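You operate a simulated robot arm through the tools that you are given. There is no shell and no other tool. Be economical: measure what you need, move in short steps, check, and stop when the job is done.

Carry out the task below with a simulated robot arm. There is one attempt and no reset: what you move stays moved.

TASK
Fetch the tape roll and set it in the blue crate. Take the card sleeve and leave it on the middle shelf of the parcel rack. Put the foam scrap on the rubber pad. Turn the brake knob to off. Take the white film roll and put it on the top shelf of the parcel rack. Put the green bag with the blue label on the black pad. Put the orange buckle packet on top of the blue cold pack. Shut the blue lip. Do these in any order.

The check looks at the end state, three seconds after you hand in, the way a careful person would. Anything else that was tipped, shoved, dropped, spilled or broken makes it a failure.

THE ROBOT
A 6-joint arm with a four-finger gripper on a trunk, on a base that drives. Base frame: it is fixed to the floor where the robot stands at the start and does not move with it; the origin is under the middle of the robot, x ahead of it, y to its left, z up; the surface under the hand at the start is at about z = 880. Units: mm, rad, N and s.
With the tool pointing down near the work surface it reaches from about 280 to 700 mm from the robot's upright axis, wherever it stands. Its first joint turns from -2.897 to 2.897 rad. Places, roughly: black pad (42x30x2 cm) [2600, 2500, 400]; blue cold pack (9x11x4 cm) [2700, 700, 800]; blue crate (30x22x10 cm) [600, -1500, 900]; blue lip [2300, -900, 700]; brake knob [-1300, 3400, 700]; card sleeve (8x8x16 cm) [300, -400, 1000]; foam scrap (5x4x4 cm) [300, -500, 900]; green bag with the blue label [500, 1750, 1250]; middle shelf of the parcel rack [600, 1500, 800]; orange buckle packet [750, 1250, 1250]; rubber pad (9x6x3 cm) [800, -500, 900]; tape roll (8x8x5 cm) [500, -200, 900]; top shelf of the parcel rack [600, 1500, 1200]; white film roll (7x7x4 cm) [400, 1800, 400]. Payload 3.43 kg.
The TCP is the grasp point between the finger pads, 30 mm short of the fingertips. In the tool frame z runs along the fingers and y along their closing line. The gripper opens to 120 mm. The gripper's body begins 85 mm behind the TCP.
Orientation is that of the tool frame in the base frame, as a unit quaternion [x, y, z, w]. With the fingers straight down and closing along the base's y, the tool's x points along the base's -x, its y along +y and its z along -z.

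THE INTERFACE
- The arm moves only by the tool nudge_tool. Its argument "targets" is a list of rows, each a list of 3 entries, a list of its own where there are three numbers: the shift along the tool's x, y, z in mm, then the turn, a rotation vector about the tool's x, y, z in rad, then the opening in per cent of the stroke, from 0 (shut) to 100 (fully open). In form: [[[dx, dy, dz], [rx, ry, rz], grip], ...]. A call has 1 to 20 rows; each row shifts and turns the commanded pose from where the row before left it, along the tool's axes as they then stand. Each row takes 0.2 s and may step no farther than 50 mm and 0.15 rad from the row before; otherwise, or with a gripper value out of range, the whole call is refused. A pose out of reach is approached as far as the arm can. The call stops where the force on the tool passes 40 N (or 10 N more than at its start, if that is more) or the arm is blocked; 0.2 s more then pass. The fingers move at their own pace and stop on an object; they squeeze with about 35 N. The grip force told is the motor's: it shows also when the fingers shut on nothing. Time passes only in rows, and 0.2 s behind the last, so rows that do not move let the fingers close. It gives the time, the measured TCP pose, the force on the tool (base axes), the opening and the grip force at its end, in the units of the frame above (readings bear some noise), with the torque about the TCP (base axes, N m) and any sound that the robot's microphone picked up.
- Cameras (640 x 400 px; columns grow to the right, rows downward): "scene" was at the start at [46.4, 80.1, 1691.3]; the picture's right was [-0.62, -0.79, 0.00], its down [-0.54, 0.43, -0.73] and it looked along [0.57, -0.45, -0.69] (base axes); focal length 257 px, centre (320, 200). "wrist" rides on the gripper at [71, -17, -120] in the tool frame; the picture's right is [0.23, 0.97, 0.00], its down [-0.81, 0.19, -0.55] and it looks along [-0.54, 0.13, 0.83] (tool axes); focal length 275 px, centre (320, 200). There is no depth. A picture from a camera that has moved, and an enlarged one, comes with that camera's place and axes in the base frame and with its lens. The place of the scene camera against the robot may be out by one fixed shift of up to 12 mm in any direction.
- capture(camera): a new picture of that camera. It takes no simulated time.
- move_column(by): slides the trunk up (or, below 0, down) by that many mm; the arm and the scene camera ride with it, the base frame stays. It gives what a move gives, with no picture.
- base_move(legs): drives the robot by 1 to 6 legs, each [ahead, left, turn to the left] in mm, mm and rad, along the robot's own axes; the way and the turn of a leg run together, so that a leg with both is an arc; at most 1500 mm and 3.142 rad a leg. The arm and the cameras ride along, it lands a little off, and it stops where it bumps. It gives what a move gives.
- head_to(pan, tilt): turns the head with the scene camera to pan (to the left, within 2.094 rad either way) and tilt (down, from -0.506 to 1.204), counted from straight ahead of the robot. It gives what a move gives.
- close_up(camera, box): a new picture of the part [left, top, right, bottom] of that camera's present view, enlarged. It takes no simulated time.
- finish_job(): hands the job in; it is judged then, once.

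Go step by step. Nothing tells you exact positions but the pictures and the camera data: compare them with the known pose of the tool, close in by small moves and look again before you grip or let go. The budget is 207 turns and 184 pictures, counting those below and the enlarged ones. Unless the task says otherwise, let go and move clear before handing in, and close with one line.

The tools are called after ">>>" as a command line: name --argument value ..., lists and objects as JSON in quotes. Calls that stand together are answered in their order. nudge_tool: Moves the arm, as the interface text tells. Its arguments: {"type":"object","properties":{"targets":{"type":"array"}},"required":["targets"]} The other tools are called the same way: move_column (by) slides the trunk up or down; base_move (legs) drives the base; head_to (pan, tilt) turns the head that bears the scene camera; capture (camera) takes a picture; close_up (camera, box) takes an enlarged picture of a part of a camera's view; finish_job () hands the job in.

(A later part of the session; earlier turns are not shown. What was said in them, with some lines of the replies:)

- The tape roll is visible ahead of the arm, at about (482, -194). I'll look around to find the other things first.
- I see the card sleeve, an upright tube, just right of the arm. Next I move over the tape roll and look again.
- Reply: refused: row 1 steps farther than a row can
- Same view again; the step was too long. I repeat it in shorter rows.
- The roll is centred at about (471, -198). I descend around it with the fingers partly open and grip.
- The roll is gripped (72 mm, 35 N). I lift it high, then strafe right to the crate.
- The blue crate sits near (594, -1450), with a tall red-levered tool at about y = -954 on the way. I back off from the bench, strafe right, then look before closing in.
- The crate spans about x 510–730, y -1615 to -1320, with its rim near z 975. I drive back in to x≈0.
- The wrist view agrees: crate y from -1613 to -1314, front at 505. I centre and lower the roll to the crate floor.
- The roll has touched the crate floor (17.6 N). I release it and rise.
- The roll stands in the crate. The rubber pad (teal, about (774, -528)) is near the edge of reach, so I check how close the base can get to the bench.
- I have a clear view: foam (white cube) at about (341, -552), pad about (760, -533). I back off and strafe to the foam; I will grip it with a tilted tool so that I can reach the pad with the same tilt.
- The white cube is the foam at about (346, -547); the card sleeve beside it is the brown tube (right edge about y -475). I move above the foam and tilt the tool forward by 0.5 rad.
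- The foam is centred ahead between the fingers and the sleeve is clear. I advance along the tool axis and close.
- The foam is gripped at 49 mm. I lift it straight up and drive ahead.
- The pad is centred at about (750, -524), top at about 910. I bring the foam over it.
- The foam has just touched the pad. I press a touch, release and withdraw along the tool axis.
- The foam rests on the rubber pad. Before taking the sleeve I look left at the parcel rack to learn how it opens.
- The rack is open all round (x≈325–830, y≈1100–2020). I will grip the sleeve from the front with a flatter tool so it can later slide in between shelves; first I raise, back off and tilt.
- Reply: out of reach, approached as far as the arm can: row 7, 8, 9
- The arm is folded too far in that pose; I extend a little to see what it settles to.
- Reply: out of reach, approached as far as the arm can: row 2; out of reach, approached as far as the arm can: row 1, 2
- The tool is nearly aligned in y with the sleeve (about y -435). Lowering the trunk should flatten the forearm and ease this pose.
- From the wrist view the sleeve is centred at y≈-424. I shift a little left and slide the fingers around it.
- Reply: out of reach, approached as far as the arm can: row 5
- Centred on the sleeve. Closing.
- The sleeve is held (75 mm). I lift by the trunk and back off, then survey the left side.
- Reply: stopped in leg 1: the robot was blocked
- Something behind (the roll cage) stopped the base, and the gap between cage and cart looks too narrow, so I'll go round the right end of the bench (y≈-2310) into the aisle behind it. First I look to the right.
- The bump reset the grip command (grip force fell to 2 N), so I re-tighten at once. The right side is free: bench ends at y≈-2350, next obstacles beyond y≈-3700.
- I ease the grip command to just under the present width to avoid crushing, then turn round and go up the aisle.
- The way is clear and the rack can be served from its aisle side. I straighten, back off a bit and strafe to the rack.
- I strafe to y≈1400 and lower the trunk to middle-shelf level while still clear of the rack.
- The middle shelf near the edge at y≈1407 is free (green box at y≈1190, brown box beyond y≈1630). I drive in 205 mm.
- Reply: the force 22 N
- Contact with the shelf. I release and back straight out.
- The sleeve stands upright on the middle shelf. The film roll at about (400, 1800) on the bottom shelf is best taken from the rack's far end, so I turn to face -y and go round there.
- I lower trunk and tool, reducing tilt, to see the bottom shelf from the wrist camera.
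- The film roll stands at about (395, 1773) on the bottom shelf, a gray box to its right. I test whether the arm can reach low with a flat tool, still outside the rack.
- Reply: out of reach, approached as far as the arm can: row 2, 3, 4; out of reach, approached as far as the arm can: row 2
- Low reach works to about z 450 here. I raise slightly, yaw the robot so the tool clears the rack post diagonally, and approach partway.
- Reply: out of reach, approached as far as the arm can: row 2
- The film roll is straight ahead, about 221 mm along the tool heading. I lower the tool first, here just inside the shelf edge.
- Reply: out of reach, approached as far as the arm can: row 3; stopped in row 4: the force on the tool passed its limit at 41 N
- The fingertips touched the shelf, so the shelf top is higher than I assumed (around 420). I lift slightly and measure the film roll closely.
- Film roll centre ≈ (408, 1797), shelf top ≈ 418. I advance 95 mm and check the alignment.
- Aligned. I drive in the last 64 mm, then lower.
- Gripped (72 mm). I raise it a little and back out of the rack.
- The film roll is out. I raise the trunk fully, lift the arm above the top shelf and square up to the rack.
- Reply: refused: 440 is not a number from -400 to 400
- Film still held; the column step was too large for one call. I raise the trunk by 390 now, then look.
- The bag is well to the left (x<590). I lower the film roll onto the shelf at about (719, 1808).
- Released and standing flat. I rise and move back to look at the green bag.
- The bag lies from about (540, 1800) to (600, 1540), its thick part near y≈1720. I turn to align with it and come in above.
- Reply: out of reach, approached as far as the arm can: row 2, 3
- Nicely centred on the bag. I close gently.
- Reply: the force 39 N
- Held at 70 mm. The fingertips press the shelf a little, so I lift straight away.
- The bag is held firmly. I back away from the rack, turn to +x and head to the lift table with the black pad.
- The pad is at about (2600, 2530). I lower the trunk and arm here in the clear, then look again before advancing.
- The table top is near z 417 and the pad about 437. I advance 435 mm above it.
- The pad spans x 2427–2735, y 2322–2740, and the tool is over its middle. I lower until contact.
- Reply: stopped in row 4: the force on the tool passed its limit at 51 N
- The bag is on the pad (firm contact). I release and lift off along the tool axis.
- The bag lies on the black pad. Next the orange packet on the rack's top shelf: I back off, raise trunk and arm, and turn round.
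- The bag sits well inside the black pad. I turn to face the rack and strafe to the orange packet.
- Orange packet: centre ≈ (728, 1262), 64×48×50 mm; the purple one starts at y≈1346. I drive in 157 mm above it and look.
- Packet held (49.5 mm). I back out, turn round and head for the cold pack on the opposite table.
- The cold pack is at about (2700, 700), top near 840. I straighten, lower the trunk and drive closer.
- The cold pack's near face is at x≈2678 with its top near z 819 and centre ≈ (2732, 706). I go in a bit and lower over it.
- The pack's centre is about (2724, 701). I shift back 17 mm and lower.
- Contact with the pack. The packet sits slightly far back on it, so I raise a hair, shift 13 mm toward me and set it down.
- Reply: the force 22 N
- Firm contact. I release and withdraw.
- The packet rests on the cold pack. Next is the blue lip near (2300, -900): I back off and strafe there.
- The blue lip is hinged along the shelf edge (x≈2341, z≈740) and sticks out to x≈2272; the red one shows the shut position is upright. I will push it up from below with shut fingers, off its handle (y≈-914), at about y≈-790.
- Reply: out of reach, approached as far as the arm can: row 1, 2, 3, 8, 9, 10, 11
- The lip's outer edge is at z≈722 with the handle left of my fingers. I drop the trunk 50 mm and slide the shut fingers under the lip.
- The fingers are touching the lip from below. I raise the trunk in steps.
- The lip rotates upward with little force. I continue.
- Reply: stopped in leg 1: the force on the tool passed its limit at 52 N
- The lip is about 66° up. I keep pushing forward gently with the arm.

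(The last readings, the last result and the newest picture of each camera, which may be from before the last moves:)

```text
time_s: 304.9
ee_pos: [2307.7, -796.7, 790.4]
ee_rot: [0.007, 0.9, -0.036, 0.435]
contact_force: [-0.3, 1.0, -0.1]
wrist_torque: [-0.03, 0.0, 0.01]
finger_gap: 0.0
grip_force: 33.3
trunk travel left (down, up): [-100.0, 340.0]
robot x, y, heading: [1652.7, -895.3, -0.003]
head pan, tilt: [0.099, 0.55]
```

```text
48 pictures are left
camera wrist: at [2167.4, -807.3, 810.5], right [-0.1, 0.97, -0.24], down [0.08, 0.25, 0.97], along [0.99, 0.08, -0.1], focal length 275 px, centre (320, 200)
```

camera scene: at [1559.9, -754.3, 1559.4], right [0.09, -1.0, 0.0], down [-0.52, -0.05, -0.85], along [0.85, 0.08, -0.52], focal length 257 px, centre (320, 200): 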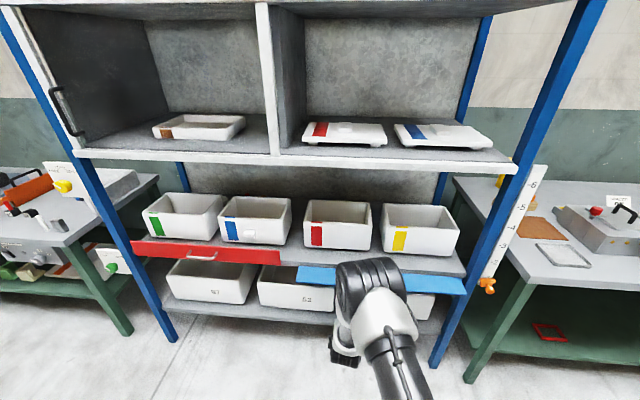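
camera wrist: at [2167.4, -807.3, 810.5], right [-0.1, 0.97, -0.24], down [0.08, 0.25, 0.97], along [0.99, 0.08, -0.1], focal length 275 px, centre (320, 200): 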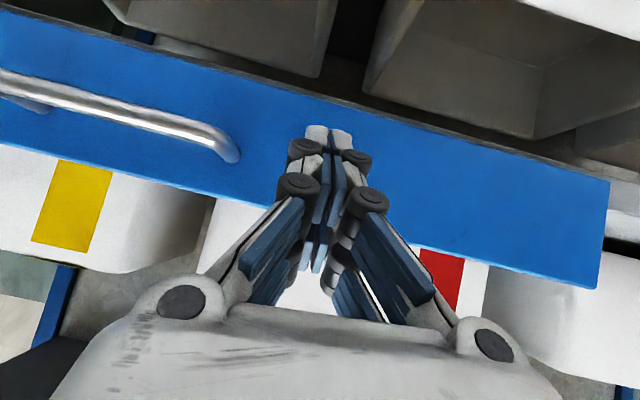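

Nearly upright. A few more millimetres until it meets its stop.

>>> nudge_tool --targets '[[[-1.9, 0, 2.4], [0, 0, 0], 0], [[-1.9, 0, 2.4], [0, 0, 0], 0], [[-1.9, 0, 2.4], [0, 0, 0], 0], [[-1.9, 0, 2.4], [0, 0, 0], 0]]'

>>> capture --camera "wrist"

```text
time_s: 305.9
ee_pos: [2318.8, -797.1, 790.9]
ee_rot: [0.007, 0.9, -0.037, 0.434]
contact_force: [-11.4, 2.3, 3.6]
wrist_torque: [0.0, -0.14, 0.12]
finger_gap: 0.0
grip_force: 33.2
trunk travel left (down, up): [-100.0, 340.0]
robot x, y, heading: [1657.2, -894.9, -0.005]
head pan, tilt: [0.099, 0.55]
```

```text
47 pictures are left
camera wrist: at [2178.1, -808.0, 811.0], right [-0.1, 0.97, -0.24], down [0.08, 0.25, 0.97], along [0.99, 0.08, -0.1], focal length 275 px, centre (320, 200)
```

wrist: 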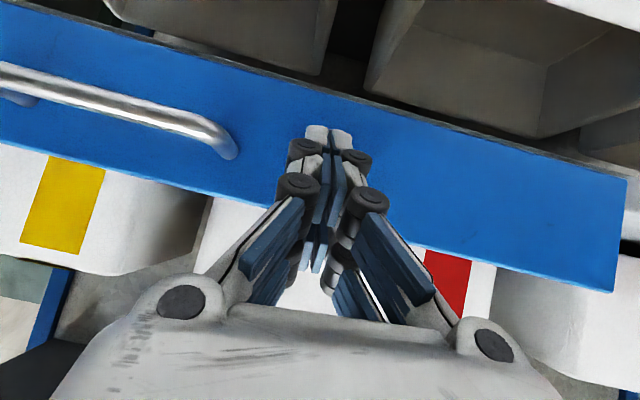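

>>> nudge_tool --targets '[[[-1.5, 0, 2], [0, 0, 0], 0], [[-1.5, 0, 2], [0, 0, 0], 0], [[0, 0, 0], [0, 0, 0], 0]]'

```text
time_s: 306.6
ee_pos: [2319.0, -797.0, 788.0]
ee_rot: [0.006, 0.902, -0.036, 0.43]
contact_force: [-14.6, -0.3, 5.4]
wrist_torque: [0.02, -0.18, 0.06]
finger_gap: 0.2
grip_force: 33.5
trunk travel left (down, up): [-100.0, 340.0]
robot x, y, heading: [1658.3, -901.0, -0.001]
head pan, tilt: [0.099, 0.55]
stopped in row 3: the force on the tool passed its limit at 41 N (the readings are from after the stop); the commanded pose is now the measured one
```

The lip is against its stop. I back away and check it stays shut.

>>> nudge_tool --targets '[[[12, 0, -15], [0, 0, 0], 0], [[18, 0, -23], [0, 0, 0], 0], [[0, 0, 0], [0, 0, 0], 0]]'

>>> base_move --legs '[[-300, 0, 0]]'

>>> capture --camera "wrist"

>>> capture --camera "scene"

```text
time_s: 307.4
ee_pos: [2273.8, -795.7, 791.4]
ee_rot: [0.006, 0.901, -0.039, 0.431]
contact_force: [0.4, -0.3, 0.7]
wrist_torque: [0.03, 0.02, 0.01]
finger_gap: 0.2
grip_force: 33.7
trunk travel left (down, up): [-100.0, 340.0]
robot x, y, heading: [1657.1, -893.0, -0.007]
head pan, tilt: [0.099, 0.55]
```

```text
time_s: 309.4
ee_pos: [1973.9, -790.6, 790.9]
ee_rot: [0.004, 0.901, -0.038, 0.432]
contact_force: [-0.4, 0.3, 0.4]
wrist_torque: [0.02, 0.03, -0.01]
finger_gap: 0.2
grip_force: 33.7
trunk travel left (down, up): [-100.0, 340.0]
robot x, y, heading: [1354.8, -893.4, -0.003]
head pan, tilt: [0.099, 0.55]
```

```text
46 pictures are left
camera wrist: at [1832.9, -802.3, 811.3], right [-0.11, 0.96, -0.24], down [0.09, 0.25, 0.96], along [0.99, 0.08, -0.11], focal length 275 px, centre (320, 200)
```

wrist: 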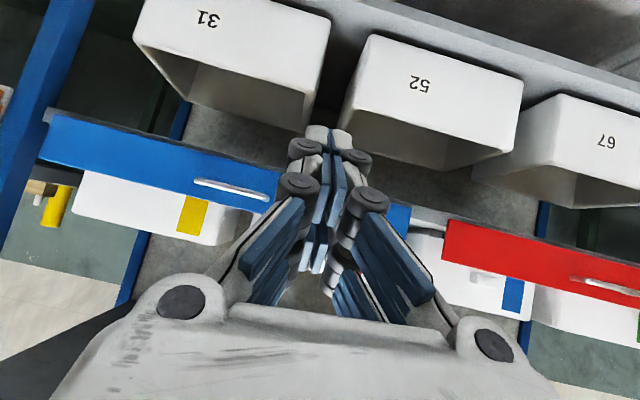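

```text
45 pictures are left
camera scene: at [1425.8, -753.9, 1609.4], right [0.1, -1.0, 0.0], down [-0.52, -0.05, -0.85], along [0.85, 0.08, -0.52], focal length 257 px, centre (320, 200)
```

scene: 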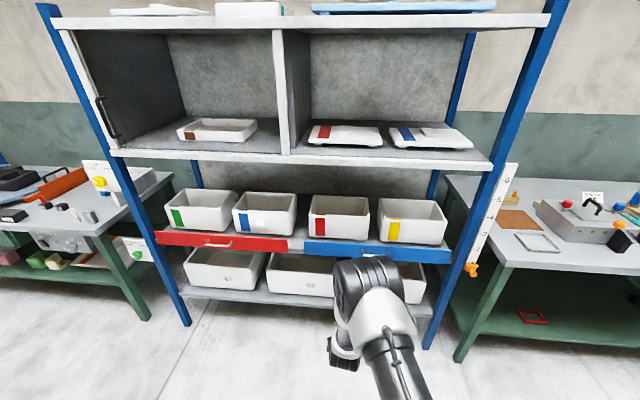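

The blue lip is shut, matching the red one. Last is the brake knob near (-1300, 3400): I drive up the aisle to the back area.

>>> base_move --legs '[[0, 1500, 0], [0, 1500, 0], [0, 600, 0]]'

>>> head_to --pan 2.0 --tilt 0.4

>>> capture --camera "scene"

```text
time_s: 327.1
ee_pos: [2009.1, 2851.8, 790.1]
ee_rot: [0.003, 0.901, -0.038, 0.432]
contact_force: [-0.4, -0.2, 0.2]
wrist_torque: [-0.02, 0.03, -0.06]
finger_gap: 0.0
grip_force: 33.4
trunk travel left (down, up): [-100.0, 340.0]
robot x, y, heading: [1392.2, 2752.4, 0.002]
head pan, tilt: [0.099, 0.55]
```

```text
time_s: 328.9
ee_pos: [2008.1, 2853.5, 789.6]
ee_rot: [0.004, 0.902, -0.038, 0.431]
contact_force: [-0.3, 0.2, 0.1]
wrist_torque: [0.06, -0.02, -0.01]
finger_gap: 0.0
grip_force: 33.6
trunk travel left (down, up): [-100.0, 340.0]
robot x, y, heading: [1389.0, 2753.1, -0.006]
head pan, tilt: [2.0, 0.4]
```

```text
44 pictures are left
camera scene: at [1333.9, 2966.0, 1623.1], right [0.91, 0.41, 0.0], down [0.16, -0.35, -0.92], along [-0.38, 0.84, -0.39], focal length 257 px, centre (320, 200)
```

scene: 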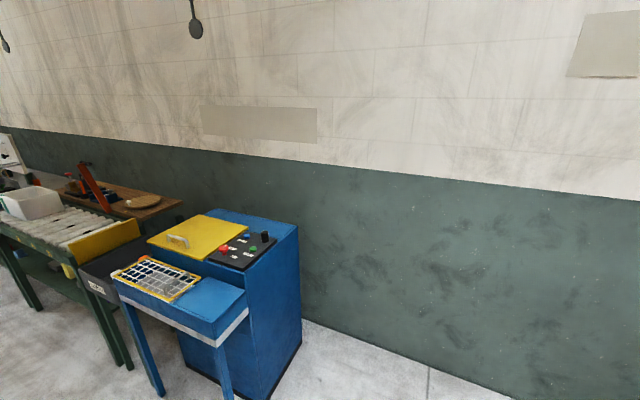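

>>> base_move --legs '[[-1200, -40, 0.006]]'

>>> head_to --pan 2.09 --tilt 0.4

>>> capture --camera "scene"

```text
time_s: 335.0
ee_pos: [806.4, 2814.8, 790.8]
ee_rot: [0.01, 0.902, -0.042, 0.431]
contact_force: [0.2, 0.7, 0.3]
wrist_torque: [-0.01, 0.03, -0.01]
finger_gap: 0.1
grip_force: 33.7
trunk travel left (down, up): [-100.0, 340.0]
robot x, y, heading: [186.3, 2720.5, -0.014]
head pan, tilt: [2.0, 0.4]
```

```text
time_s: 335.7
ee_pos: [806.9, 2815.4, 789.8]
ee_rot: [0.009, 0.902, -0.04, 0.43]
contact_force: [0.8, 0.0, 0.2]
wrist_torque: [0.01, 0.0, -0.03]
finger_gap: 0.2
grip_force: 33.5
trunk travel left (down, up): [-100.0, 340.0]
robot x, y, heading: [188.4, 2718.2, -0.011]
head pan, tilt: [2.089, 0.4]
```

```text
43 pictures are left
camera scene: at [126.2, 2932.1, 1623.1], right [0.88, 0.48, 0.0], down [0.19, -0.34, -0.92], along [-0.45, 0.81, -0.39], focal length 257 px, centre (320, 200)
```

scene: 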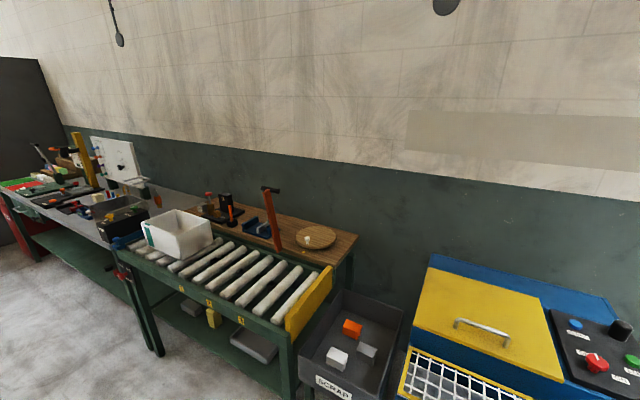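

>>> close_up --camera "scene" --box '[70, 200, 230, 320]'

```text
3.33 times, centred on (150, 260) of scene
camera zoom: at [126.2, 2932.1, 1623.1], right [0.88, 0.48, 0.0], down [0.19, -0.34, -0.92], along [-0.45, 0.81, -0.39], focal length 858 px, centre (887, 0)
```

zoom: 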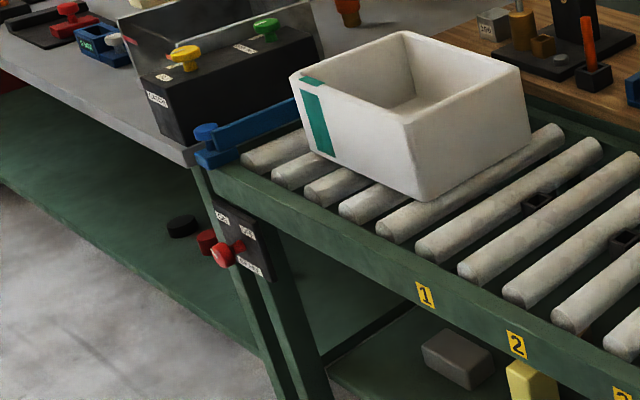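

The brake knob is the red knob on the conveyor leg's front, about (-1375, 3405, 700), with ON/OFF labels. I drive over and turn to face it.

>>> base_move --legs '[[-1250, -200, 0.011], [0, 0, 1.57]]'

>>> head_to --pan 0.3 --tilt 0.6

>>> capture --camera "scene"

>>> capture --camera "wrist"

```text
time_s: 345.9
ee_pos: [-1164.7, 3148.6, 790.6]
ee_rot: [-0.635, 0.639, 0.278, 0.332]
contact_force: [0.0, 0.9, -0.3]
wrist_torque: [-0.04, 0.02, -0.02]
finger_gap: 0.0
grip_force: 34.1
trunk travel left (down, up): [-100.0, 340.0]
robot x, y, heading: [-1059.3, 2532.4, 1.577]
head pan, tilt: [2.089, 0.4]
```

```text
time_s: 347.7
ee_pos: [-1165.6, 3147.9, 789.5]
ee_rot: [-0.636, 0.639, 0.278, 0.332]
contact_force: [0.4, 0.3, 0.2]
wrist_torque: [-0.02, -0.03, 0.01]
finger_gap: 0.0
grip_force: 33.6
trunk travel left (down, up): [-100.0, 340.0]
robot x, y, heading: [-1061.7, 2530.6, 1.572]
head pan, tilt: [0.3, 0.6]
```

```text
41 pictures are left
camera scene: at [-1223.9, 2586.3, 1604.8], right [0.95, 0.3, 0.0], down [0.17, -0.54, -0.83], along [-0.25, 0.79, -0.56], focal length 257 px, centre (320, 200)
```

scene: 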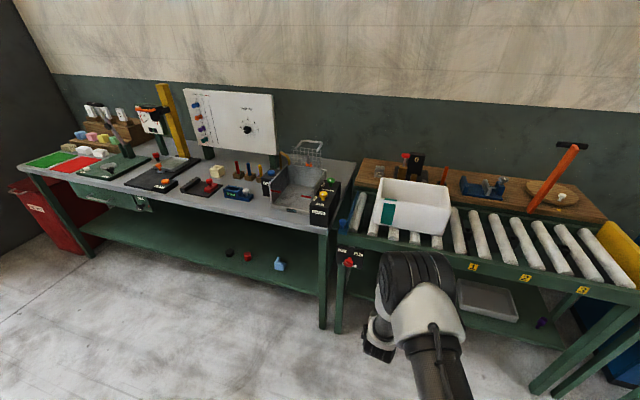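

```text
40 pictures are left
camera wrist: at [-1154.4, 3008.3, 811.1], right [-0.96, -0.11, -0.24], down [-0.25, 0.09, 0.96], along [-0.08, 0.99, -0.11], focal length 275 px, centre (320, 200)
```

wrist: 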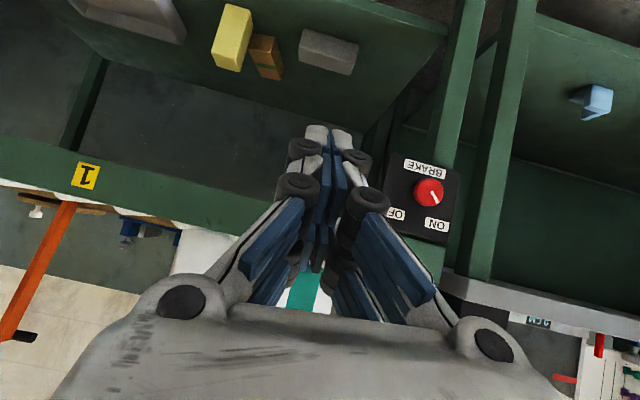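

>>> close_up --camera "wrist" --box '[370, 140, 490, 260]'

>>> close_up --camera "scene" --box '[320, 235, 380, 280]'

```text
3.33 times, centred on (430, 200) of wrist
camera zoom: at [-1154.4, 3008.3, 811.1], right [-0.96, -0.11, -0.24], down [-0.25, 0.09, 0.96], along [-0.08, 0.99, -0.11], focal length 918 px, centre (-47, 200)
```

zoom: 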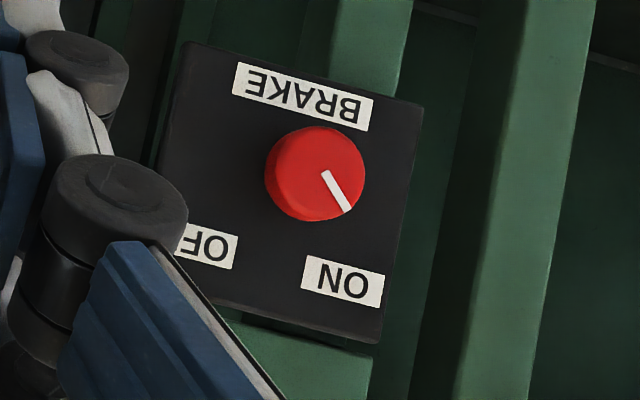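

```text
8.89 times, centred on (350, 258) of scene
camera zoom: at [-1223.9, 2586.3, 1604.8], right [0.95, 0.3, 0.0], down [0.17, -0.54, -0.83], along [-0.25, 0.79, -0.56], focal length 2288 px, centre (53, -311)
```

zoom: 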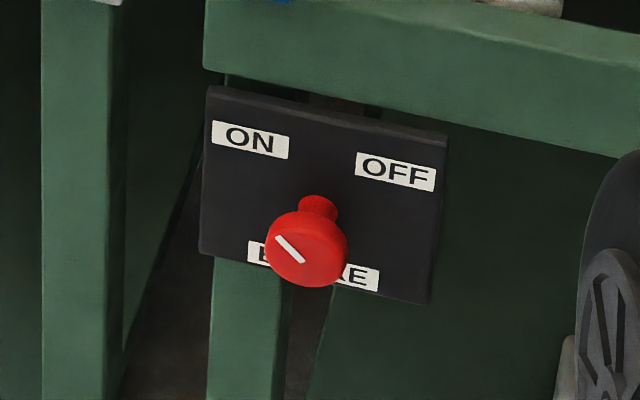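

The pointer is at ON (upper left seen from the robot); OFF is upper right, so a clockwise quarter turn is needed. I test how horizontal the tool can get with the arm more extended.

>>> nudge_tool --targets '[[[-20, 0, 25], [0, 0, 0], 0], [[-20, 0, 25], [0, 0, 0], 0], [[-20, 0, 25], [0, 0, 0], 0], [[0, 0, 0], [0, -0.12, 0], 40], [[0, 0, 0], [0, -0.12, 0], 40], [[0, 0, 0], [0, -0.12, 0], 40], [[0, 0, 0], [0, -0.12, 0], 60], [[0, 0, 0], [0, -0.12, 0], 60], [[0, 0, 0], [0, 0, 0], 60]]'

>>> capture --camera "wrist"

```text
time_s: 349.7
ee_pos: [-1162.1, 3245.1, 790.1]
ee_rot: [0.525, -0.512, -0.453, -0.507]
contact_force: [1.0, 0.7, 0.3]
wrist_torque: [-0.02, -0.03, -0.03]
finger_gap: 71.9
grip_force: 0.1
trunk travel left (down, up): [-100.0, 340.0]
robot x, y, heading: [-1059.8, 2527.9, 1.575]
head pan, tilt: [0.3, 0.6]
```

```text
37 pictures are left
camera wrist: at [-1145.4, 3117.1, 728.6], right [-0.95, 0.02, -0.3], down [-0.27, -0.48, 0.83], along [-0.13, 0.88, 0.46], focal length 275 px, centre (320, 200)
```

wrist: 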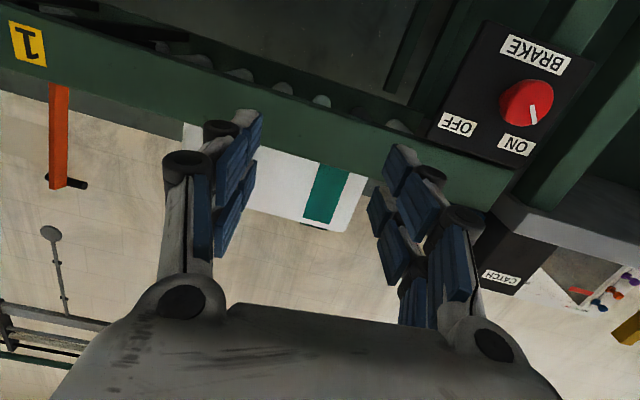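

The tool can go horizontal here. Knob face ≈ (-1338, 3391, 715), about 44 mm wide. I square the tool, pre-rotate it by -45°, and line up in front of the knob.

>>> base_move --legs '[[0, 176, 0]]'

>>> move_column --by -75

>>> nudge_tool --targets '[[[0, 0, 0], [-0.038, -0.078, 0], 70], [[0, 0, 0], [0, 0, -0.14], 70], [[0, 0, 0], [0, 0, -0.14], 70], [[0, 0, 0], [0, 0, -0.14], 70], [[0, 0, 0], [0, 0, -0.14], 70], [[0, 0, 0], [0, 0, -0.14], 70], [[0, 0, 0], [0, 0, -0.085], 70], [[0, 0, 0], [0, 0, 0], 70]]'

>>> capture --camera "wrist"

>>> capture --camera "scene"

```text
time_s: 351.2
ee_pos: [-1335.1, 3245.1, 789.8]
ee_rot: [0.526, -0.512, -0.452, -0.507]
contact_force: [-0.4, 1.0, 0.6]
wrist_torque: [-0.04, -0.01, -0.03]
finger_gap: 72.0
grip_force: 0.0
trunk travel left (down, up): [-100.0, 340.0]
robot x, y, heading: [-1235.8, 2532.2, 1.575]
head pan, tilt: [0.3, 0.6]
```

```text
time_s: 352.3
ee_pos: [-1335.7, 3243.6, 714.8]
ee_rot: [0.526, -0.512, -0.452, -0.507]
contact_force: [0.5, 0.5, -0.4]
wrist_torque: [-0.02, -0.02, -0.01]
finger_gap: 72.1
grip_force: 0.1
trunk travel left (down, up): [-25.0, 415.0]
robot x, y, heading: [-1235.4, 2534.5, 1.572]
head pan, tilt: [0.3, 0.6]
```

```text
time_s: 354.1
ee_pos: [-1349.7, 3244.9, 713.2]
ee_rot: [-0.662, 0.252, 0.244, 0.663]
contact_force: [0.1, 0.0, -0.1]
wrist_torque: [0.02, 0.01, 0.01]
finger_gap: 83.9
grip_force: 0.0
out of reach, approached as far as the arm can: row 1
trunk travel left (down, up): [-25.0, 415.0]
robot x, y, heading: [-1232.0, 2527.3, 1.574]
head pan, tilt: [0.3, 0.6]
```

```text
36 pictures are left
camera wrist: at [-1286.8, 3121.0, 679.3], right [-0.46, 0.0, -0.89], down [-0.74, -0.54, 0.39], along [-0.48, 0.84, 0.25], focal length 275 px, centre (320, 200)
```

wrist: 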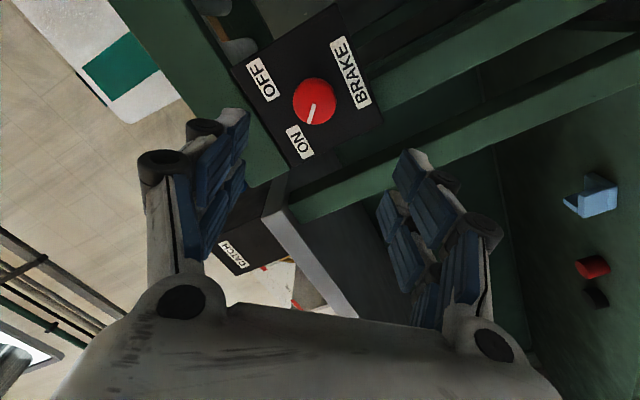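

```text
35 pictures are left
camera scene: at [-1399.0, 2586.0, 1529.8], right [0.95, 0.3, 0.0], down [0.17, -0.54, -0.83], along [-0.25, 0.79, -0.56], focal length 257 px, centre (320, 200)
```

scene: 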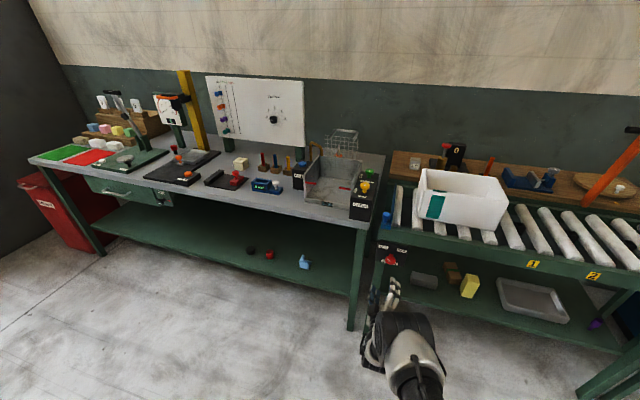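

The tool axis is square to the panel. I shift 11 mm right and advance to just before the knob.

>>> nudge_tool --targets '[[[0, 0, 0], [0, 0, 0], 57], [[0, 0, 0], [0, 0, 0], 57]]'

>>> base_move --legs '[[95, -11, 0]]'

>>> capture --camera "wrist"

>>> close_up --camera "scene" --box '[340, 210, 460, 330]'

```text
time_s: 354.7
ee_pos: [-1349.9, 3243.5, 714.0]
ee_rot: [0.662, -0.252, -0.245, -0.662]
contact_force: [-0.3, 0.2, 0.3]
wrist_torque: [0.01, 0.02, 0.0]
finger_gap: 68.4
grip_force: 0.1
trunk travel left (down, up): [-25.0, 415.0]
robot x, y, heading: [-1233.3, 2526.8, 1.577]
head pan, tilt: [0.3, 0.6]
```

```text
time_s: 355.8
ee_pos: [-1338.8, 3339.0, 713.9]
ee_rot: [-0.662, 0.252, 0.244, 0.663]
contact_force: [-0.3, 0.3, -0.5]
wrist_torque: [-0.02, 0.02, 0.04]
finger_gap: 68.4
grip_force: 0.0
trunk travel left (down, up): [-25.0, 415.0]
robot x, y, heading: [-1219.6, 2628.9, 1.575]
head pan, tilt: [0.3, 0.6]
```

```text
34 pictures are left
camera wrist: at [-1275.9, 3217.2, 678.9], right [-0.47, 0.0, -0.88], down [-0.74, -0.54, 0.39], along [-0.48, 0.84, 0.26], focal length 275 px, centre (320, 200)
```

wrist: 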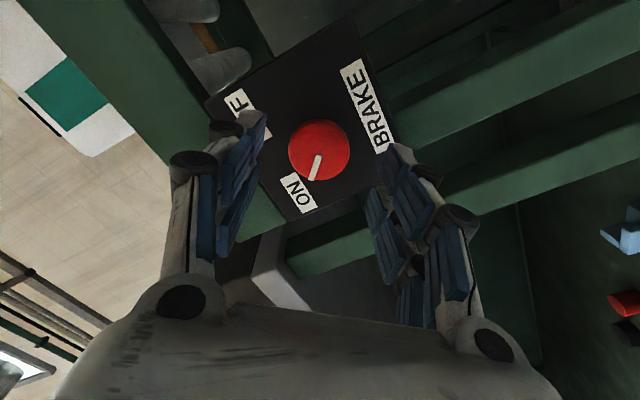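

```text
3.33 times, centred on (400, 270) of scene
camera zoom: at [-1388.2, 2682.5, 1529.8], right [0.95, 0.3, 0.0], down [0.17, -0.54, -0.82], along [-0.25, 0.79, -0.57], focal length 858 px, centre (53, -33)
```

zoom: 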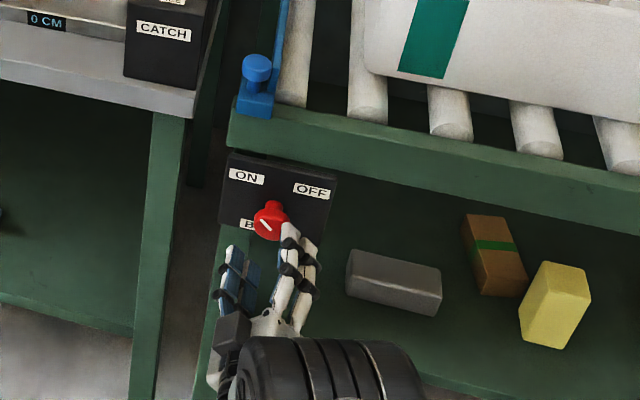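

Centred on the knob. I advance 42 mm along the tool axis and close on the cap.

>>> nudge_tool --targets '[[[0, 0, 15], [0, 0, 0], 57], [[0, 0, 15], [0, 0, 0], 57], [[0, 0, 12], [0, 0, 0], 57], [[0, 0, 0], [0, 0, 0], 57]]'

>>> capture --camera "wrist"

```text
time_s: 356.8
ee_pos: [-1339.9, 3380.9, 712.2]
ee_rot: [-0.661, 0.255, 0.242, 0.664]
contact_force: [0.4, -0.3, 0.1]
wrist_torque: [-0.01, 0.02, 0.02]
finger_gap: 68.7
grip_force: 0.1
trunk travel left (down, up): [-25.0, 415.0]
robot x, y, heading: [-1223.4, 2627.8, 1.571]
head pan, tilt: [0.3, 0.6]
```

```text
32 pictures are left
camera wrist: at [-1277.0, 3258.7, 678.8], right [-0.47, 0.01, -0.89], down [-0.75, -0.54, 0.39], along [-0.47, 0.84, 0.25], focal length 275 px, centre (320, 200)
```

wrist: 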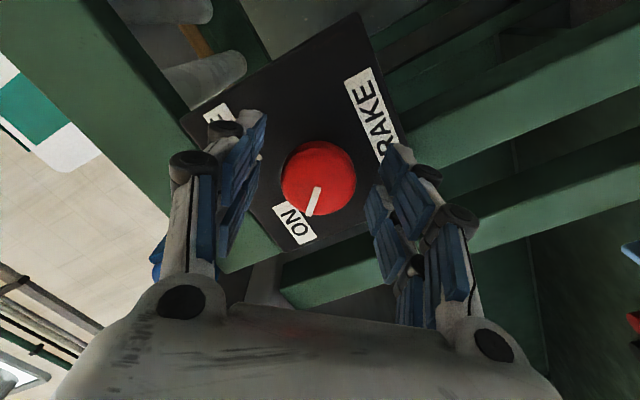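

>>> nudge_tool --targets '[[[0, 0, 0], [0, 0, 0], 25], [[0, 0, 0], [0, 0, 0], 25], [[0, 0, 0], [0, 0, 0], 25], [[0, 0, 0], [0, 0, 0], 25]]'

>>> capture --camera "wrist"

```text
time_s: 357.8
ee_pos: [-1337.5, 3380.2, 712.5]
ee_rot: [-0.661, 0.254, 0.243, 0.663]
contact_force: [1.3, -0.4, -0.2]
wrist_torque: [0.04, -0.02, 0.04]
finger_gap: 40.4
grip_force: 44.8
trunk travel left (down, up): [-25.0, 415.0]
robot x, y, heading: [-1220.2, 2627.0, 1.571]
head pan, tilt: [0.3, 0.6]
```

```text
31 pictures are left
camera wrist: at [-1277.0, 3258.6, 678.9], right [-0.47, 0.01, -0.88], down [-0.75, -0.54, 0.39], along [-0.47, 0.84, 0.26], focal length 275 px, centre (320, 200)
```

wrist: 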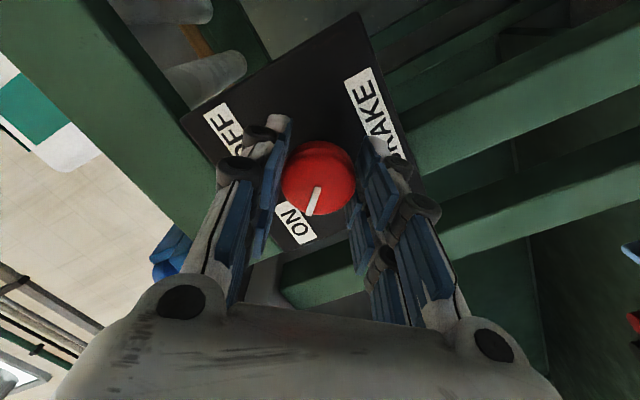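

Gripped at 40 mm. I turn clockwise in small steps, first half of the way.

>>> nudge_tool --targets '[[[0, 0, 0], [0, 0, 0.1], 25], [[0, 0, 0], [0, 0, 0.1], 25], [[0, 0, 0], [0, 0, 0.1], 25], [[0, 0, 0], [0, 0, 0.1], 25], [[0, 0, 0], [0, 0, 0.1], 25], [[0, 0, 0], [0, 0, 0.1], 25], [[0, 0, 0], [0, 0, 0], 25]]'

>>> capture --camera "wrist"

```text
time_s: 359.4
ee_pos: [-1340.6, 3382.0, 712.0]
ee_rot: [-0.558, 0.436, 0.428, 0.561]
contact_force: [-9.4, 2.2, -4.5]
wrist_torque: [-0.38, -0.01, 0.19]
finger_gap: 40.4
grip_force: 45.4
trunk travel left (down, up): [-25.0, 415.0]
robot x, y, heading: [-1224.8, 2629.6, 1.573]
head pan, tilt: [0.3, 0.6]
```

```text
30 pictures are left
camera wrist: at [-1308.8, 3259.1, 647.6], right [-0.88, 0.01, -0.47], down [-0.4, -0.54, 0.74], along [-0.25, 0.84, 0.49], focal length 275 px, centre (320, 200)
```

wrist: 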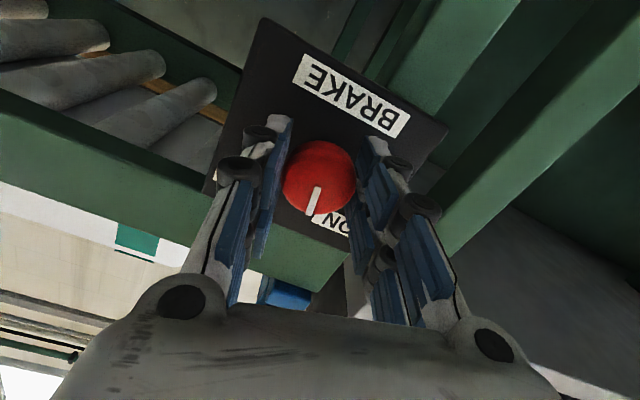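

The knob turns with the gripper. I continue.

>>> nudge_tool --targets '[[[0, 0, 0], [0, 0, 0.1], 25], [[0, 0, 0], [0, 0, 0.1], 25], [[0, 0, 0], [0, 0, 0.1], 25], [[0, 0, 0], [0, 0, 0.1], 25], [[0, 0, 0], [0, 0, 0.1], 25], [[0, 0, 0], [0, 0, 0.1], 25], [[0, 0, 0], [0, 0, 0.1], 25], [[0, 0, 0], [0, 0, 0], 25]]'

>>> capture --camera "wrist"

```text
time_s: 360.2
ee_pos: [-1341.0, 3387.8, 711.0]
ee_rot: [-0.498, 0.497, 0.493, 0.512]
contact_force: [2.6, -21.0, 12.6]
wrist_torque: [1.28, 0.02, 0.02]
finger_gap: 40.1
grip_force: 44.8
out of reach, approached as far as the arm can: row 3
trunk travel left (down, up): [-25.0, 415.0]
robot x, y, heading: [-1221.6, 2623.3, 1.568]
head pan, tilt: [0.3, 0.6]
stopped in row 3: the force on the tool passed its limit at 80 N (the readings are from after the stop); the commanded pose is now the measured one
```

```text
29 pictures are left
camera wrist: at [-1326.1, 3266.0, 639.7], right [-0.97, 0.02, -0.25], down [-0.22, -0.56, 0.8], along [-0.12, 0.83, 0.54], focal length 275 px, centre (320, 200)
```

wrist: 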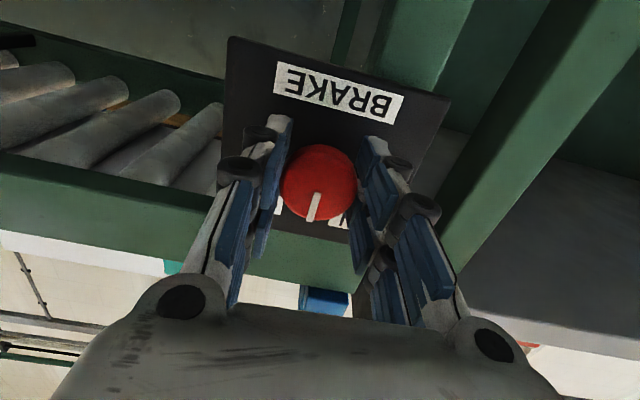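

The turn is half done (pointer near vertical), but the arm is at its reach limit. I release, bring the base 70 mm closer, and regrip.

>>> nudge_tool --targets '[[[0, 0, -3], [0, 0, 0], 45], [[0, 0, -3], [0, 0, 0], 57], [[0, 0, 0], [0, 0, 0], 57], [[0, 0, 0], [0, 0, 0], 57], [[0, 0, -30], [0, 0, 0], 57], [[0, 0, -40], [0, 0, 0], 57], [[0, 0, -35], [0, 0, 0], 57], [[0, 0, 0], [0, 0, 0], 57]]'

>>> capture --camera "wrist"

```text
time_s: 362.0
ee_pos: [-1376.4, 3322.0, 692.0]
ee_rot: [-0.502, 0.497, 0.483, 0.518]
contact_force: [-0.5, 0.6, 0.0]
wrist_torque: [0.0, -0.02, -0.01]
finger_gap: 68.5
grip_force: 0.2
out of reach, approached as far as the arm can: row 5, 6, 7
trunk travel left (down, up): [-25.0, 415.0]
robot x, y, heading: [-1222.8, 2626.6, 1.572]
head pan, tilt: [0.3, 0.6]
```

```text
28 pictures are left
camera wrist: at [-1361.0, 3199.4, 621.1], right [-0.96, 0.03, -0.27], down [-0.24, -0.55, 0.8], along [-0.12, 0.84, 0.53], focal length 275 px, centre (320, 200)
```

wrist: 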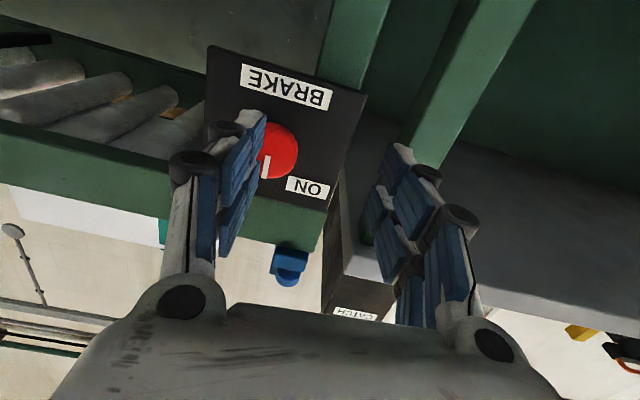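

Here the arm's usable range is the pre-rotated one (-45° to about -10°), so I will repeat from there: rotate back -45°, realign, regrip and turn again.

>>> nudge_tool --targets '[[[0, 0, 0], [0, 0, -0.14], 57], [[0, 0, 0], [0, 0, -0.14], 57], [[0, 0, 0], [0, 0, -0.14], 57], [[0, 0, 0], [0, 0, -0.14], 57], [[0, 0, 0], [0, 0, -0.14], 57], [[0, 0, 0], [0, 0, -0.085], 57], [[0, 0, 0], [0, 0, 0], 57]]'

>>> move_column --by -25

```text
time_s: 363.6
ee_pos: [-1378.0, 3321.0, 692.3]
ee_rot: [-0.654, 0.27, 0.26, 0.658]
contact_force: [-0.5, -0.1, 0.5]
wrist_torque: [0.01, 0.0, 0.03]
finger_gap: 68.4
grip_force: 0.1
trunk travel left (down, up): [-25.0, 415.0]
robot x, y, heading: [-1225.1, 2625.6, 1.568]
head pan, tilt: [0.3, 0.6]
```

```text
time_s: 364.3
ee_pos: [-1378.0, 3321.1, 666.8]
ee_rot: [-0.653, 0.27, 0.259, 0.658]
contact_force: [-0.1, 0.2, 0.3]
wrist_torque: [0.02, 0.01, 0.01]
finger_gap: 68.5
grip_force: 0.1
trunk travel left (down, up): [0.0, 440.0]
robot x, y, heading: [-1223.0, 2625.9, 1.571]
head pan, tilt: [0.3, 0.6]
```

>>> nudge_tool --targets '[[[-1.5, -20, 5], [0, 0, 0], 57], [[-1.5, -20, 5], [0, 0, 0], 57], [[-1.5, -21, 5], [0, 0, 0], 57], [[0, 0, 0], [0, 0, 0], 57]]'

>>> capture --camera "wrist"

```text
time_s: 365.3
ee_pos: [-1338.2, 3337.6, 714.6]
ee_rot: [-0.654, 0.269, 0.26, 0.657]
contact_force: [0.0, 0.1, 0.4]
wrist_torque: [0.01, 0.01, -0.01]
finger_gap: 68.6
grip_force: 0.1
trunk travel left (down, up): [0.0, 440.0]
robot x, y, heading: [-1219.5, 2627.8, 1.575]
head pan, tilt: [0.3, 0.6]
```

```text
27 pictures are left
camera wrist: at [-1277.9, 3214.4, 676.8], right [-0.51, 0.01, -0.86], down [-0.73, -0.54, 0.42], along [-0.46, 0.84, 0.28], focal length 275 px, centre (320, 200)
```

wrist: 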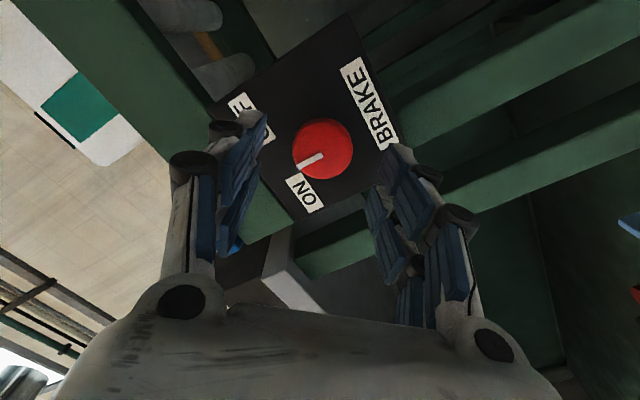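

Pointer now at about +11°. About 34° remain. I advance and regrip.

>>> nudge_tool --targets '[[[0, 0, 15], [0, 0, 0], 57], [[0, 0, 15], [0, 0, 0], 57], [[0, 0, 13], [0, 0, 0], 57], [[0, 0, 0], [0, 0, 0], 25], [[0, 0, 0], [0, 0, 0], 25], [[0, 0, 0], [0, 0, 0], 25], [[0, 0, 0], [0, 0, 0], 25]]'

>>> nudge_tool --targets '[[[0, 0, 0], [0, 0, 0.1], 25], [[0, 0, 0], [0, 0, 0.1], 25], [[0, 0, 0], [0, 0, 0.1], 25], [[0, 0, 0], [0, 0, 0.1], 25], [[0, 0, 0], [0, 0, 0.1], 25], [[0, 0, 0], [0, 0, 0.08], 25], [[0, 0, 0], [0, 0, 0], 25]]'

>>> capture --camera "wrist"

```text
time_s: 366.9
ee_pos: [-1338.7, 3379.3, 712.4]
ee_rot: [-0.654, 0.271, 0.257, 0.658]
contact_force: [-8.6, 0.7, -7.9]
wrist_torque: [-0.18, -0.04, 0.31]
finger_gap: 40.7
grip_force: 45.2
trunk travel left (down, up): [0.0, 440.0]
robot x, y, heading: [-1223.0, 2624.4, 1.573]
head pan, tilt: [0.3, 0.6]
```

```text
time_s: 368.5
ee_pos: [-1340.7, 3378.9, 712.3]
ee_rot: [-0.551, 0.446, 0.435, 0.555]
contact_force: [-21.5, 0.3, -16.7]
wrist_torque: [-0.75, -0.07, 0.26]
finger_gap: 40.7
grip_force: 45.0
trunk travel left (down, up): [0.0, 440.0]
robot x, y, heading: [-1222.6, 2625.6, 1.574]
head pan, tilt: [0.3, 0.6]
```

```text
26 pictures are left
camera wrist: at [-1310.7, 3256.5, 646.3], right [-0.9, 0.01, -0.44], down [-0.38, -0.54, 0.75], along [-0.23, 0.84, 0.49], focal length 275 px, centre (320, 200)
```

wrist: 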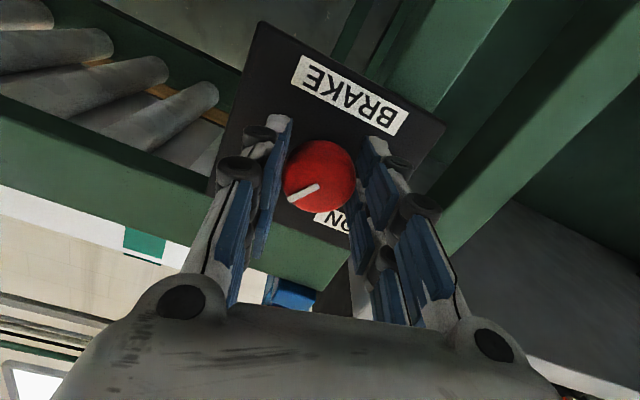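

Pointer at about +41°. I add a little more, then release and check.

>>> nudge_tool --targets '[[[0, 0, 0], [0, 0, 0.06], 25], [[0, 0, 0], [0, 0, 0], 25], [[0, 0, 0], [0, 0, 0], 40], [[0, 0, 0], [0, 0, 0], 57], [[0, 0, 0], [0, 0, 0], 57], [[0, 0, -15], [0, 0, 0], 57], [[0, 0, -20], [0, 0, 0], 57], [[0, 0, 0], [0, 0, 0], 57]]'

>>> base_move --legs '[[-150, 0, 0]]'

>>> capture --camera "wrist"

>>> close_up --camera "scene" --box '[340, 210, 440, 290]'

```text
time_s: 370.3
ee_pos: [-1338.8, 3343.9, 714.2]
ee_rot: [-0.534, 0.463, 0.453, 0.544]
contact_force: [0.8, -0.4, 1.1]
wrist_torque: [-0.02, -0.01, 0.01]
finger_gap: 68.4
grip_force: 0.1
trunk travel left (down, up): [0.0, 440.0]
robot x, y, heading: [-1222.2, 2627.3, 1.57]
head pan, tilt: [0.3, 0.6]
```

```text
time_s: 371.6
ee_pos: [-1338.2, 3196.7, 713.5]
ee_rot: [-0.535, 0.462, 0.453, 0.544]
contact_force: [-0.2, 0.5, -0.5]
wrist_torque: [-0.01, 0.0, -0.01]
finger_gap: 68.3
grip_force: 0.0
trunk travel left (down, up): [0.0, 440.0]
robot x, y, heading: [-1223.3, 2481.3, 1.57]
head pan, tilt: [0.3, 0.6]
```

```text
25 pictures are left
camera wrist: at [-1313.1, 3074.0, 645.7], right [-0.92, 0.02, -0.39], down [-0.33, -0.55, 0.77], along [-0.2, 0.84, 0.51], focal length 275 px, centre (320, 200)
```

wrist: 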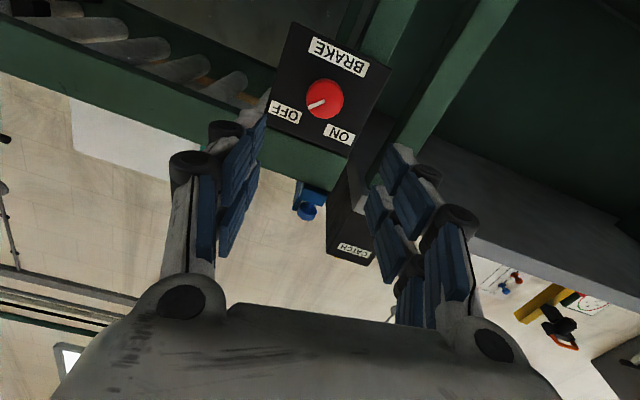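

```text
5.00 times, centred on (390, 250) of scene
camera zoom: at [-1387.9, 2533.5, 1504.9], right [0.95, 0.3, 0.0], down [0.17, -0.54, -0.83], along [-0.25, 0.79, -0.56], focal length 1287 px, centre (-30, -50)
```

zoom: 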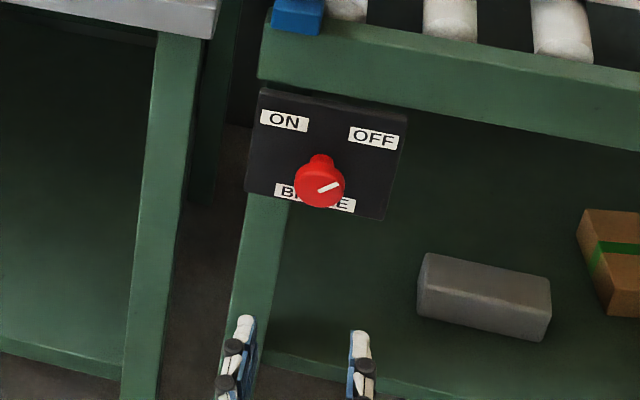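

>>> close_up --camera "wrist" --box '[260, 20, 400, 160]'

```text
2.86 times, centred on (330, 90) of wrist
camera zoom: at [-1313.1, 3074.0, 645.7], right [-0.92, 0.02, -0.39], down [-0.33, -0.55, 0.77], along [-0.2, 0.84, 0.51], focal length 786 px, centre (291, 514)
```

zoom: 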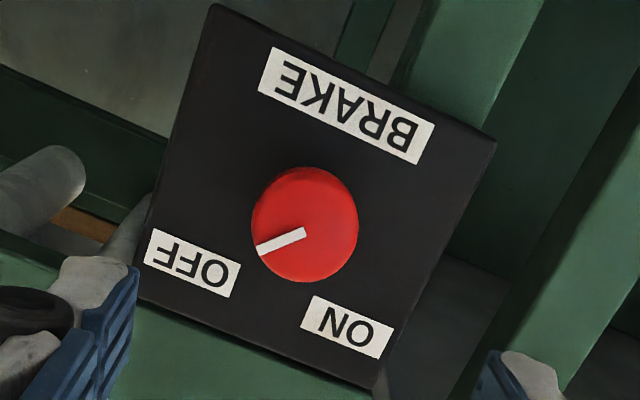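

All eight items look done: the knob pointer now reads about +44°, at OFF, and the arm is clear of everything. I hand the job in.

>>> finish_job

```text
The job is handed in.
```

I did all eight tasks and handed the job in. Each end position was checked in a picture, and the arm was clear of everything when I handed in. While backing away from the bench, the base bumped the roll cage behind it and stopped. I saw no sign that it moved the cage, but I didn't go back to check.
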